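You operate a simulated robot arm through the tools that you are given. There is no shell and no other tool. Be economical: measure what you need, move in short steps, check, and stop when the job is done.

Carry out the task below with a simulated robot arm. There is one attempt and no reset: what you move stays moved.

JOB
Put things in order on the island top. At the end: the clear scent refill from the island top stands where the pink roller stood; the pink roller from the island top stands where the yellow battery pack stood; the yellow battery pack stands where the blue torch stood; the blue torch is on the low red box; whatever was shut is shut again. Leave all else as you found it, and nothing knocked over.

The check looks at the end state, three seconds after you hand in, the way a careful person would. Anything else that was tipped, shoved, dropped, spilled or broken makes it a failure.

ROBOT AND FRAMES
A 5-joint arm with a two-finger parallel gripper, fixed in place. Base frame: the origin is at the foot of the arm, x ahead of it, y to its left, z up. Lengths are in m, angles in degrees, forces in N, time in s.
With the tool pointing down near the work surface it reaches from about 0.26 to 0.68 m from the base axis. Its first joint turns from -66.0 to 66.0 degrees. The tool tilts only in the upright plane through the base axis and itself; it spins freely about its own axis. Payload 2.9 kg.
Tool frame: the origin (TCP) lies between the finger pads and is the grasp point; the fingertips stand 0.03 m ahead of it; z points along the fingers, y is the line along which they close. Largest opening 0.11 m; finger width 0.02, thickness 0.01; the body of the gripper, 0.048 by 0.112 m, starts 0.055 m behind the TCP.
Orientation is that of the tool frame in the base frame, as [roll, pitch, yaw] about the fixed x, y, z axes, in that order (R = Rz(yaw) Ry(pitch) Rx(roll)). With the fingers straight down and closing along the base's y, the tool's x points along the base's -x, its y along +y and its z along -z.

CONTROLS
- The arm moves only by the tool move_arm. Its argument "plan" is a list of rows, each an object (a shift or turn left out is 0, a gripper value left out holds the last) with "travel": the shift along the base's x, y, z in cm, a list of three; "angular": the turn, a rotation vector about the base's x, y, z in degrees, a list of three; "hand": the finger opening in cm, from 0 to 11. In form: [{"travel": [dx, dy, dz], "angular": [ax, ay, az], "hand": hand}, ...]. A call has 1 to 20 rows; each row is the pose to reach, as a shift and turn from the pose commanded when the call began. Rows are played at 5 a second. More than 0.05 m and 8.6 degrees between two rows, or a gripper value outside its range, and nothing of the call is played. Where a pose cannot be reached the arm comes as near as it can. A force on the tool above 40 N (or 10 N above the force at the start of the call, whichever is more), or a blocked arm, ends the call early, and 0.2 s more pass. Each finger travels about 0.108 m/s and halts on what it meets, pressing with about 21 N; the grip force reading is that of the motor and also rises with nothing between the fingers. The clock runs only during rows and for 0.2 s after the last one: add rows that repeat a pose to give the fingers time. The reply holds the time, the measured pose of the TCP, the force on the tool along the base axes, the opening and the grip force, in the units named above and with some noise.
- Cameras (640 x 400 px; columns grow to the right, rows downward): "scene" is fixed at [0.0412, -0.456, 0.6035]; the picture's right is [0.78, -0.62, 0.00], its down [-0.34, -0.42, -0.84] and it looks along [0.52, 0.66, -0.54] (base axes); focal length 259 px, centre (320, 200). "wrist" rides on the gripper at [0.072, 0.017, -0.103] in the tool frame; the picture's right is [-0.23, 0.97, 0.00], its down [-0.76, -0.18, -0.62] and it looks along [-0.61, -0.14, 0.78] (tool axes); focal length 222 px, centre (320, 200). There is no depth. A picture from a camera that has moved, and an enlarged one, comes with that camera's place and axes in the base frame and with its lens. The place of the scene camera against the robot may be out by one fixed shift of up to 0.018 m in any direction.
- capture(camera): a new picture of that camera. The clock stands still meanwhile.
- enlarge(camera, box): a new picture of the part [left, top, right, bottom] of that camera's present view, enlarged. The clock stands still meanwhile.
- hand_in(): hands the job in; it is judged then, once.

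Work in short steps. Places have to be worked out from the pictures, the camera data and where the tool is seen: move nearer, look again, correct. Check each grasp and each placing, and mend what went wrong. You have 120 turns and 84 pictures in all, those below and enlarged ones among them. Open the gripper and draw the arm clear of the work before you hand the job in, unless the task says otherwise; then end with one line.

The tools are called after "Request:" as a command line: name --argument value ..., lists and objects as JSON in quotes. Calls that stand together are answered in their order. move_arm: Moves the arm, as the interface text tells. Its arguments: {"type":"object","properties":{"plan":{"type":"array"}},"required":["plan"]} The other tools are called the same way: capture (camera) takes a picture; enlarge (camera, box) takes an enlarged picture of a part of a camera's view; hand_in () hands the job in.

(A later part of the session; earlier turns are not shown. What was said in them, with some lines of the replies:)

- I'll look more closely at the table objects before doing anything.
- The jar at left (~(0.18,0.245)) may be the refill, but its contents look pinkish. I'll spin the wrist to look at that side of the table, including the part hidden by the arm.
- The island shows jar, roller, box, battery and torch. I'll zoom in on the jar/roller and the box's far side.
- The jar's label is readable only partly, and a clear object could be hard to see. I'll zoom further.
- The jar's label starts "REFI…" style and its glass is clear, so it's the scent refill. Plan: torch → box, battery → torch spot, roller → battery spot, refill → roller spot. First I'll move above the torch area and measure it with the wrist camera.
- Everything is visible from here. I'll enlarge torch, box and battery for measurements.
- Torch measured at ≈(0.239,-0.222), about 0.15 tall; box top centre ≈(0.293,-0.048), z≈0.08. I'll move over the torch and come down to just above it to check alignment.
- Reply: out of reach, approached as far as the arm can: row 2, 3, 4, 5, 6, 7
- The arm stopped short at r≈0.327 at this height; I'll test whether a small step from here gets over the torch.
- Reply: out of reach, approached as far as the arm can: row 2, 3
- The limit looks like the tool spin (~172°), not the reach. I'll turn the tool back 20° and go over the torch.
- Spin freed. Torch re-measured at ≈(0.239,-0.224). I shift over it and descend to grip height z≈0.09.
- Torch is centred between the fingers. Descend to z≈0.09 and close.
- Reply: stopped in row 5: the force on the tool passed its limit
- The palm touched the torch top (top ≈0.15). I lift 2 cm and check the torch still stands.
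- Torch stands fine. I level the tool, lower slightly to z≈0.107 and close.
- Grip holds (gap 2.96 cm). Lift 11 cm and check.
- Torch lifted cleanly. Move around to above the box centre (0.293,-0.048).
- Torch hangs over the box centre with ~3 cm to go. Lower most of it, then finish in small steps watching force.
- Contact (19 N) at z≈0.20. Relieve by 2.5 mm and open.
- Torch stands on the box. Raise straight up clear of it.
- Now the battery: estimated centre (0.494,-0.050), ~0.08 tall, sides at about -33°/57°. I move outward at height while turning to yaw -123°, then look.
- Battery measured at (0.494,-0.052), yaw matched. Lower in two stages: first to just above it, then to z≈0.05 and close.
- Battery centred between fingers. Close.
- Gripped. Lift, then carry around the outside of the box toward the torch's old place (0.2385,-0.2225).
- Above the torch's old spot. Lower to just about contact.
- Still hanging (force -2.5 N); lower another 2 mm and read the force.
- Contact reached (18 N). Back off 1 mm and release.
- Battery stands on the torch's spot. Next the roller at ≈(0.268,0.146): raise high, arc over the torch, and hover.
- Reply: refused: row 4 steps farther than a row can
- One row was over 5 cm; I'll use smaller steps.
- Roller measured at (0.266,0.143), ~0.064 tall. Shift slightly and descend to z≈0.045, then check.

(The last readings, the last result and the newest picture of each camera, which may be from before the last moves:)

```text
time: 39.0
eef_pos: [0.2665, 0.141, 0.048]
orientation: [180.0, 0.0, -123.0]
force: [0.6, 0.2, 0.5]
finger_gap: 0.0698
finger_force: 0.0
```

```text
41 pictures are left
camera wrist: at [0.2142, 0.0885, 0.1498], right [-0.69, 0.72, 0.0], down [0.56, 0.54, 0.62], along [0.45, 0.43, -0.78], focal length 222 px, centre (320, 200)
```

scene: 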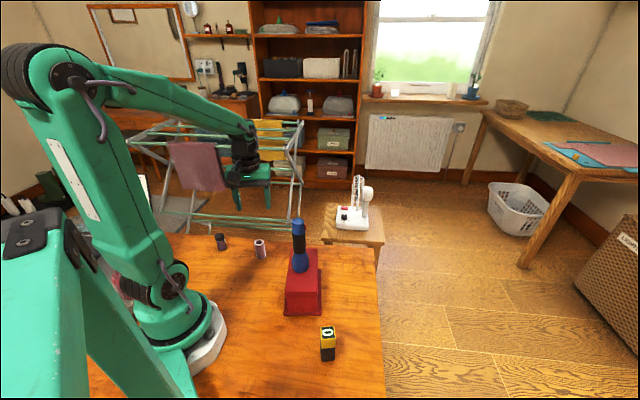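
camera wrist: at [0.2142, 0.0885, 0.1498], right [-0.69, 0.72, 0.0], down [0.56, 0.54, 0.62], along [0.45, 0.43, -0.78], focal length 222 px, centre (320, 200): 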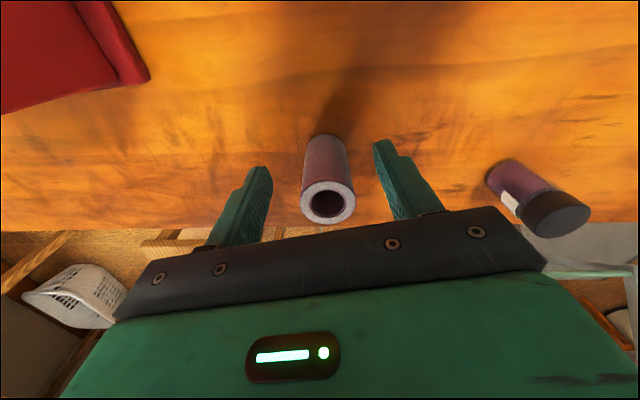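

Centred within a few mm. Close.

Request:
move_arm --plan '[{"hand": 5}, {"hand": 4}, {"hand": 3}, {"hand": 2}, {"hand": 1.5}, {"hand": 1.5}]'

Request:
capture --camera "wrist"

```text
time: 40.5
eef_pos: [0.2658, 0.1399, 0.0479]
orientation: [180.0, 0.0, -123.0]
force: [0.5, -0.1, 1.1]
finger_gap: 0.0309
finger_force: 20.7
```

```text
40 pictures are left
camera wrist: at [0.2143, 0.0886, 0.15], right [-0.69, 0.72, 0.0], down [0.56, 0.54, 0.62], along [0.45, 0.43, -0.78], focal length 222 px, centre (320, 200)
```

wrist: 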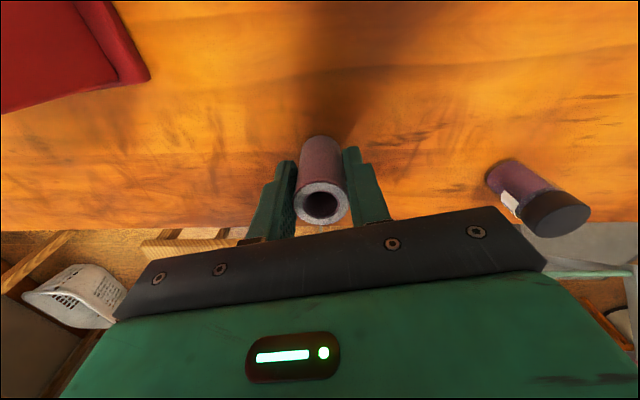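

Gripped (gap 3.1 cm). Carry it high and straight to the battery's old place (0.4945,-0.052).

Request:
move_arm --plan '[{"travel": [0, 0, 3]}, {"travel": [0, 0, 6.5]}, {"travel": [0, 0, 10]}, {"travel": [3.5, -3, 10]}, {"travel": [7, -6, 10]}, {"travel": [10.5, -9, 10]}, {"travel": [14, -12, 10]}, {"travel": [17.5, -15, 10]}, {"travel": [21, -17.5, 10]}, {"travel": [23, -19, 10]}, {"travel": [23, -19, 10]}, {"travel": [23, -19, 10]}]'

Request:
capture --camera "scene"

Request:
capture --camera "wrist"

```text
time: 43.0
eef_pos: [0.497, -0.0484, 0.147]
orientation: [180.0, 0.0, -123.0]
force: [0.3, -0.3, -0.1]
finger_gap: 0.0305
finger_force: 20.7
```

```text
39 pictures are left
```

scene: 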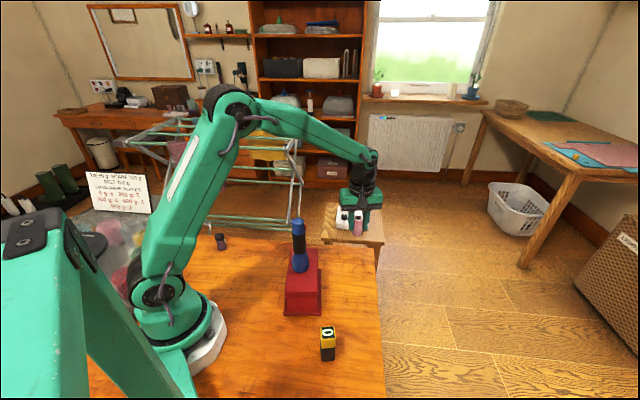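

```text
38 pictures are left
camera wrist: at [0.4439, -0.101, 0.2484], right [-0.69, 0.72, 0.0], down [0.56, 0.54, 0.62], along [0.45, 0.43, -0.78], focal length 222 px, centre (320, 200)
```

wrist: 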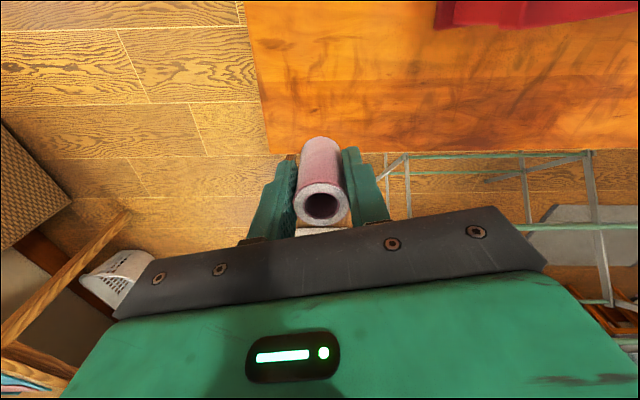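

On course. Lower to just above contact.

Request:
move_arm --plan '[{"travel": [0, -0.1, -4]}, {"travel": [0, -0.1, -7.5]}, {"travel": [0, -0.1, -9.3]}, {"travel": [0, -0.1, -9.8]}, {"travel": [0, -0.1, -9.8]}, {"travel": [0, -0.1, -9.8]}]'

Request:
enlarge --camera "scene" --box '[310, 180, 400, 280]'

```text
time: 44.5
eef_pos: [0.4961, -0.0504, 0.0492]
orientation: [-180.0, 0.0, -123.0]
force: [-0.5, -0.6, -1.3]
finger_gap: 0.0302
finger_force: 20.5
```

```text
4.00 times, centred on (355, 230) of scene
camera zoom: at [0.0412, -0.456, 0.6035], right [0.78, -0.62, 0.0], down [-0.34, -0.42, -0.84], along [0.52, 0.66, -0.54], focal length 1037 px, centre (180, 80)
```

zoom: 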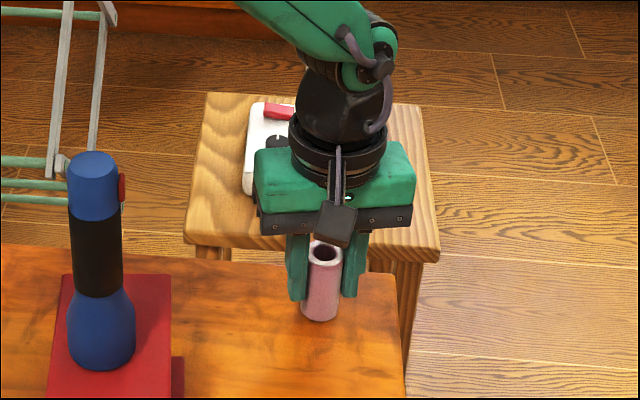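

Position matches the battery's old spot. Lower to contact in small steps.

Request:
move_arm --plan '[{"travel": [0, 0, -0.1]}, {"travel": [0, 0, -0.2]}, {"travel": [0, 0, -0.2]}]'

```text
time: 45.2
eef_pos: [0.4971, -0.0499, 0.0477]
orientation: [-180.0, 0.0, -123.0]
force: [-0.9, 0.1, 1.3]
finger_gap: 0.03
finger_force: 20.9
```

Request:
move_arm --plan '[{"travel": [0, 0, -0.1]}, {"travel": [0, 0, -0.1]}]'

```text
time: 45.9
eef_pos: [0.497, -0.0499, 0.0479]
orientation: [-179.8, 0.0, -123.0]
force: [-3.6, -0.7, 9.2]
finger_gap: 0.0298
finger_force: 20.9
```

Contact felt (9 N). Release and rise.

Request:
move_arm --plan '[{"travel": [0, 0, 0.05]}, {"travel": [0, 0, 0.05], "hand": 3.4}, {"travel": [0, 0, 0.05], "hand": 4.2}, {"travel": [0, 0, 0.05], "hand": 5.5}, {"travel": [0, 0, 0.05], "hand": 7}, {"travel": [0, 0, 0.05], "hand": 7}, {"travel": [0, 0, 3]}, {"travel": [0, 0, 6]}, {"travel": [0, 0, 10]}, {"travel": [0, 0, 14]}, {"travel": [0, 0, 14]}]'

Request:
capture --camera "wrist"

Request:
enlarge --camera "scene" --box '[310, 165, 410, 265]'

```text
time: 48.2
eef_pos: [0.4967, -0.0495, 0.1885]
orientation: [-180.0, 0.0, -122.9]
force: [-0.7, -0.6, -0.2]
finger_gap: 0.0698
finger_force: 0.1
```

```text
36 pictures are left
camera wrist: at [0.4432, -0.1011, 0.2901], right [-0.69, 0.72, 0.0], down [0.56, 0.54, 0.62], along [0.45, 0.43, -0.78], focal length 222 px, centre (320, 200)
```

wrist: 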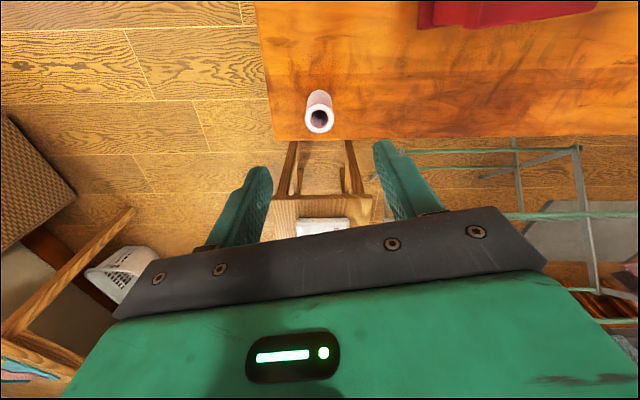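

```text
4.00 times, centred on (360, 215) of scene
camera zoom: at [0.0412, -0.456, 0.6035], right [0.78, -0.62, 0.0], down [-0.34, -0.42, -0.84], along [0.52, 0.66, -0.54], focal length 1037 px, centre (160, 140)
```

zoom: 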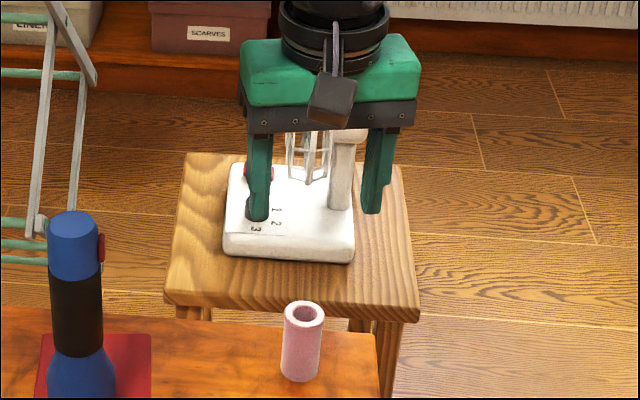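

Roller stands properly. Now the refill at ≈(0.182,0.259): move along the table edge at z≈0.2 and hover above it.

Request:
move_arm --plan '[{"travel": [-3.1, 3.1, 1]}, {"travel": [-6.2, 6.2, 1]}, {"travel": [-9.3, 9.2, 1]}, {"travel": [-12.4, 12.2, 1]}, {"travel": [-15.5, 15.3, 1]}, {"travel": [-18.6, 18.3, 1]}, {"travel": [-21.7, 21.3, 1]}, {"travel": [-24.8, 24.3, 1]}, {"travel": [-28, 27.4, 1]}, {"travel": [-30, 29.5, 1]}, {"travel": [-31.4, 30.8, 0]}, {"travel": [-31.4, 30.8, 0]}]'

Request:
capture --camera "wrist"

Request:
enlarge --camera "wrist" --box '[260, 60, 400, 160]'

Request:
capture --camera "scene"

```text
time: 50.9
eef_pos: [0.1814, 0.2587, 0.1868]
orientation: [-180.0, 0.1, -123.0]
force: [0.0, 0.5, -0.2]
finger_gap: 0.0701
finger_force: 0.1
```

```text
34 pictures are left
camera wrist: at [0.1298, 0.206, 0.2895], right [-0.69, 0.72, 0.0], down [0.56, 0.54, 0.62], along [0.45, 0.43, -0.78], focal length 222 px, centre (320, 200)
```

wrist: 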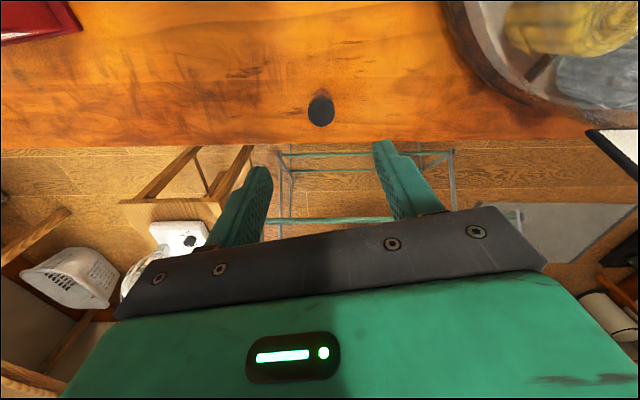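

```text
4.00 times, centred on (330, 110) of wrist
camera zoom: at [0.1298, 0.206, 0.2895], right [-0.69, 0.72, 0.0], down [0.56, 0.54, 0.62], along [0.45, 0.43, -0.78], focal length 888 px, centre (280, 560)
```

zoom: 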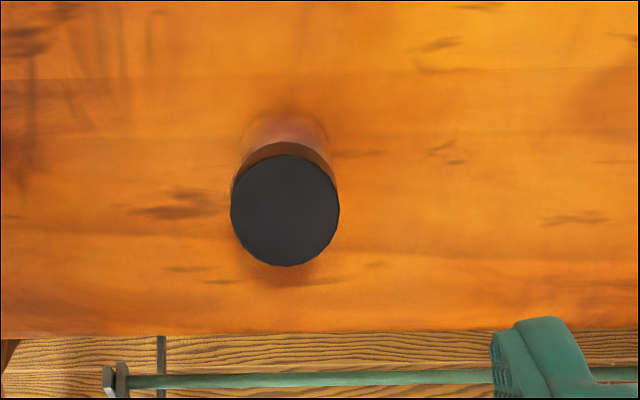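

```text
32 pictures are left
```

scene: 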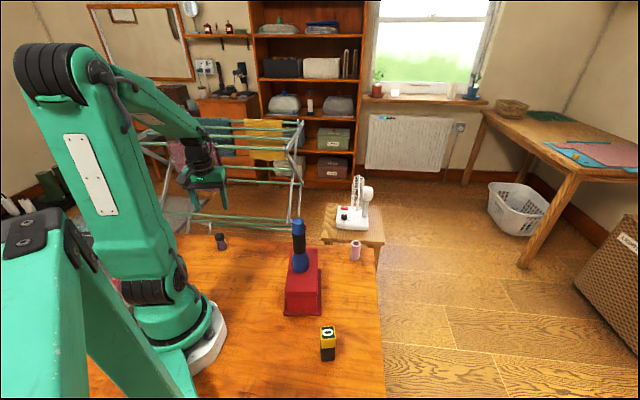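

The refill (clear glass, dark cap) is at ≈(0.181,0.2565), ~0.058 tall. Descend to z≈0.042.

Request:
move_arm --plan '[{"travel": [-0.1, -0.2, -4]}, {"travel": [-0.1, -0.2, -8]}, {"travel": [-0.1, -0.2, -11.5]}, {"travel": [-0.1, -0.2, -13.5]}, {"travel": [-0.1, -0.2, -14.6]}, {"travel": [-0.1, -0.2, -14.6]}, {"travel": [-0.1, -0.2, -14.6]}]'

Request:
capture --camera "wrist"

```text
time: 52.5
eef_pos: [0.1843, 0.2558, 0.0395]
orientation: [-180.0, 0.0, -123.0]
force: [-0.5, -1.2, -0.4]
finger_gap: 0.0701
finger_force: 0.0
```

```text
31 pictures are left
camera wrist: at [0.131, 0.2039, 0.142], right [-0.69, 0.72, 0.0], down [0.56, 0.54, 0.62], along [0.45, 0.43, -0.78], focal length 222 px, centre (320, 200)
```

wrist: 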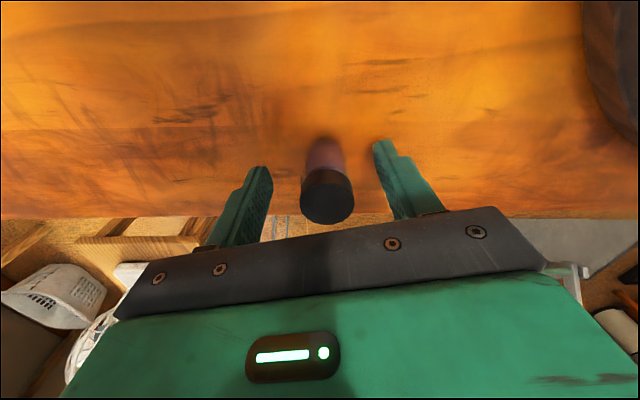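

Centred. Close gently.

Request:
move_arm --plan '[{"hand": 5.5}, {"hand": 4.5}, {"hand": 3.5}, {"hand": 2.8}, {"hand": 2}, {"hand": 1.5}, {"hand": 1.5}]'

Request:
capture --camera "wrist"

```text
time: 54.0
eef_pos: [0.1836, 0.2561, 0.039]
orientation: [179.9, 0.0, -122.9]
force: [0.4, -0.2, 0.6]
finger_gap: 0.0278
finger_force: 20.8
```

```text
30 pictures are left
camera wrist: at [0.131, 0.2039, 0.1422], right [-0.69, 0.72, 0.0], down [0.56, 0.54, 0.62], along [0.45, 0.43, -0.78], focal length 222 px, centre (320, 200)
```

wrist: 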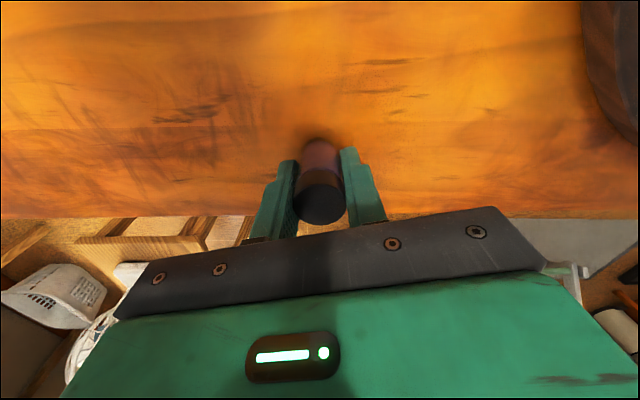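

Gripped (2.78 cm). Lift and carry to the roller's old place.

Request:
move_arm --plan '[{"travel": [0, 0, 3]}, {"travel": [0, 0, 6]}, {"travel": [2.7, -3.7, 6]}, {"travel": [5.4, -7.5, 6]}, {"travel": [8.15, -11.25, 6]}, {"travel": [8.15, -11.25, 6]}, {"travel": [8.15, -11.25, 3]}, {"travel": [8.15, -11.25, 1]}, {"travel": [8.15, -11.25, 0.3]}, {"travel": [8.15, -11.25, 0.3]}, {"travel": [8.15, -11.25, 0.3]}]'

Request:
enlarge --camera "scene" --box '[190, 220, 290, 282]'

```text
time: 56.5
eef_pos: [0.2627, 0.1434, 0.0435]
orientation: [180.0, 0.0, -123.0]
force: [0.3, 0.1, -1.0]
finger_gap: 0.0279
finger_force: 21.0
```

```text
6.40 times, centred on (240, 251) of scene
camera zoom: at [0.0412, -0.456, 0.6035], right [0.78, -0.62, 0.0], down [-0.34, -0.42, -0.84], along [0.52, 0.66, -0.54], focal length 1660 px, centre (832, -126)
```

zoom: 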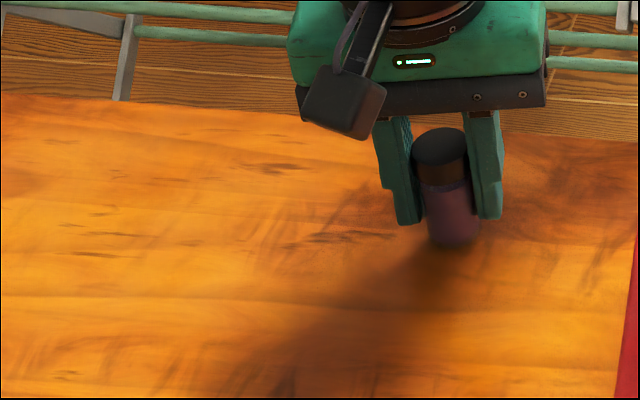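

Jar's base lines up with the roller's old footprint. Lower to contact.

Request:
move_arm --plan '[{"travel": [0, 0, -0.2]}, {"travel": [0, 0, -0.35]}, {"travel": [0, 0, -0.35]}]'

```text
time: 57.2
eef_pos: [0.2625, 0.1445, 0.0408]
orientation: [180.0, 0.0, -123.0]
force: [0.2, 0.4, -0.4]
finger_gap: 0.0279
finger_force: 20.6
```

Request:
move_arm --plan '[{"travel": [0, 0, -0.1]}, {"travel": [0, 0, -0.1]}]'

```text
time: 57.9
eef_pos: [0.2635, 0.1447, 0.0385]
orientation: [-180.0, 0.1, -122.9]
force: [-0.7, -3.8, 15.1]
finger_gap: 0.0277
finger_force: 20.8
```

Contact (15 N). Ease off, release and rise clear.

Request:
move_arm --plan '[{"travel": [0, 0, 0.08]}, {"travel": [0, 0, 0.08], "hand": 3.1}, {"travel": [0, 0, 0.08], "hand": 3.8}, {"travel": [0, 0, 0.08], "hand": 5}, {"travel": [0, 0, 0.08], "hand": 7}, {"travel": [0, 0, 0.08], "hand": 7}, {"travel": [0, 0, 3]}, {"travel": [0, 0, 6]}, {"travel": [0, 0, 10]}, {"travel": [0, 0, 14]}, {"travel": [0, 0, 18]}, {"travel": [0, 0, 22]}, {"travel": [0, 0, 22]}]'

Request:
capture --camera "wrist"

Request:
enlarge --camera "scene" --box '[190, 200, 400, 380]'

Request:
enlarge --camera "scene" --box '[190, 220, 290, 282]'

```text
time: 60.6
eef_pos: [0.2625, 0.1441, 0.2591]
orientation: [180.0, 0.0, -123.0]
force: [0.5, -0.2, 0.5]
finger_gap: 0.0701
finger_force: 0.0
```

```text
28 pictures are left
camera wrist: at [0.2111, 0.0935, 0.3613], right [-0.69, 0.72, 0.0], down [0.56, 0.54, 0.62], along [0.45, 0.43, -0.78], focal length 222 px, centre (320, 200)
```

wrist: 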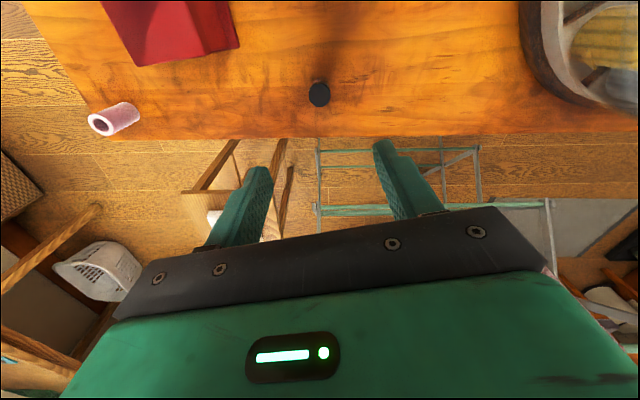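

```text
2.22 times, centred on (295, 290) of scene
camera zoom: at [0.0412, -0.456, 0.6035], right [0.78, -0.62, 0.0], down [-0.34, -0.42, -0.84], along [0.52, 0.66, -0.54], focal length 576 px, centre (376, 0)
```

zoom: 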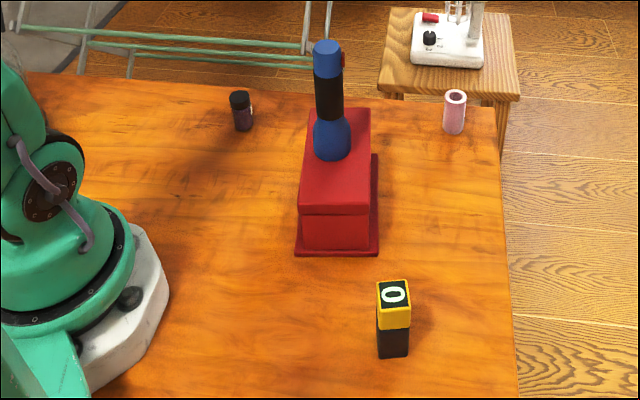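

```text
6.40 times, centred on (240, 251) of scene
camera zoom: at [0.0412, -0.456, 0.6035], right [0.78, -0.62, 0.0], down [-0.34, -0.42, -0.84], along [0.52, 0.66, -0.54], focal length 1660 px, centre (832, -126)
```

zoom: 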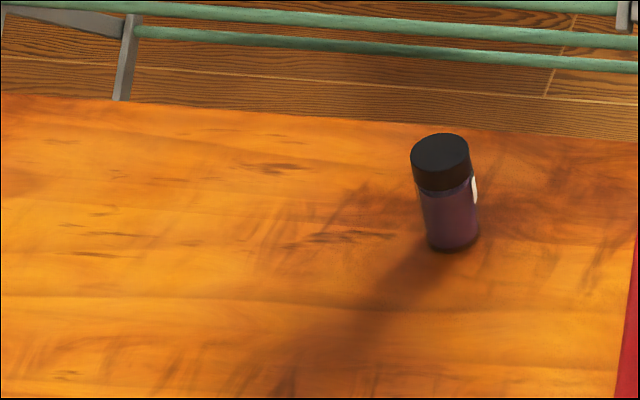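

All four objects stand in their places, upright, with the box undisturbed and the arm clear; nothing had been opened. Handing in.

Request:
hand_in

```text
The job is handed in.
```

I handed the job in with all four objects moved and standing upright. The refill is on the roller's old spot, the roller on the battery pack's, the battery pack on the torch's, and the torch on the red box; nothing was opened.
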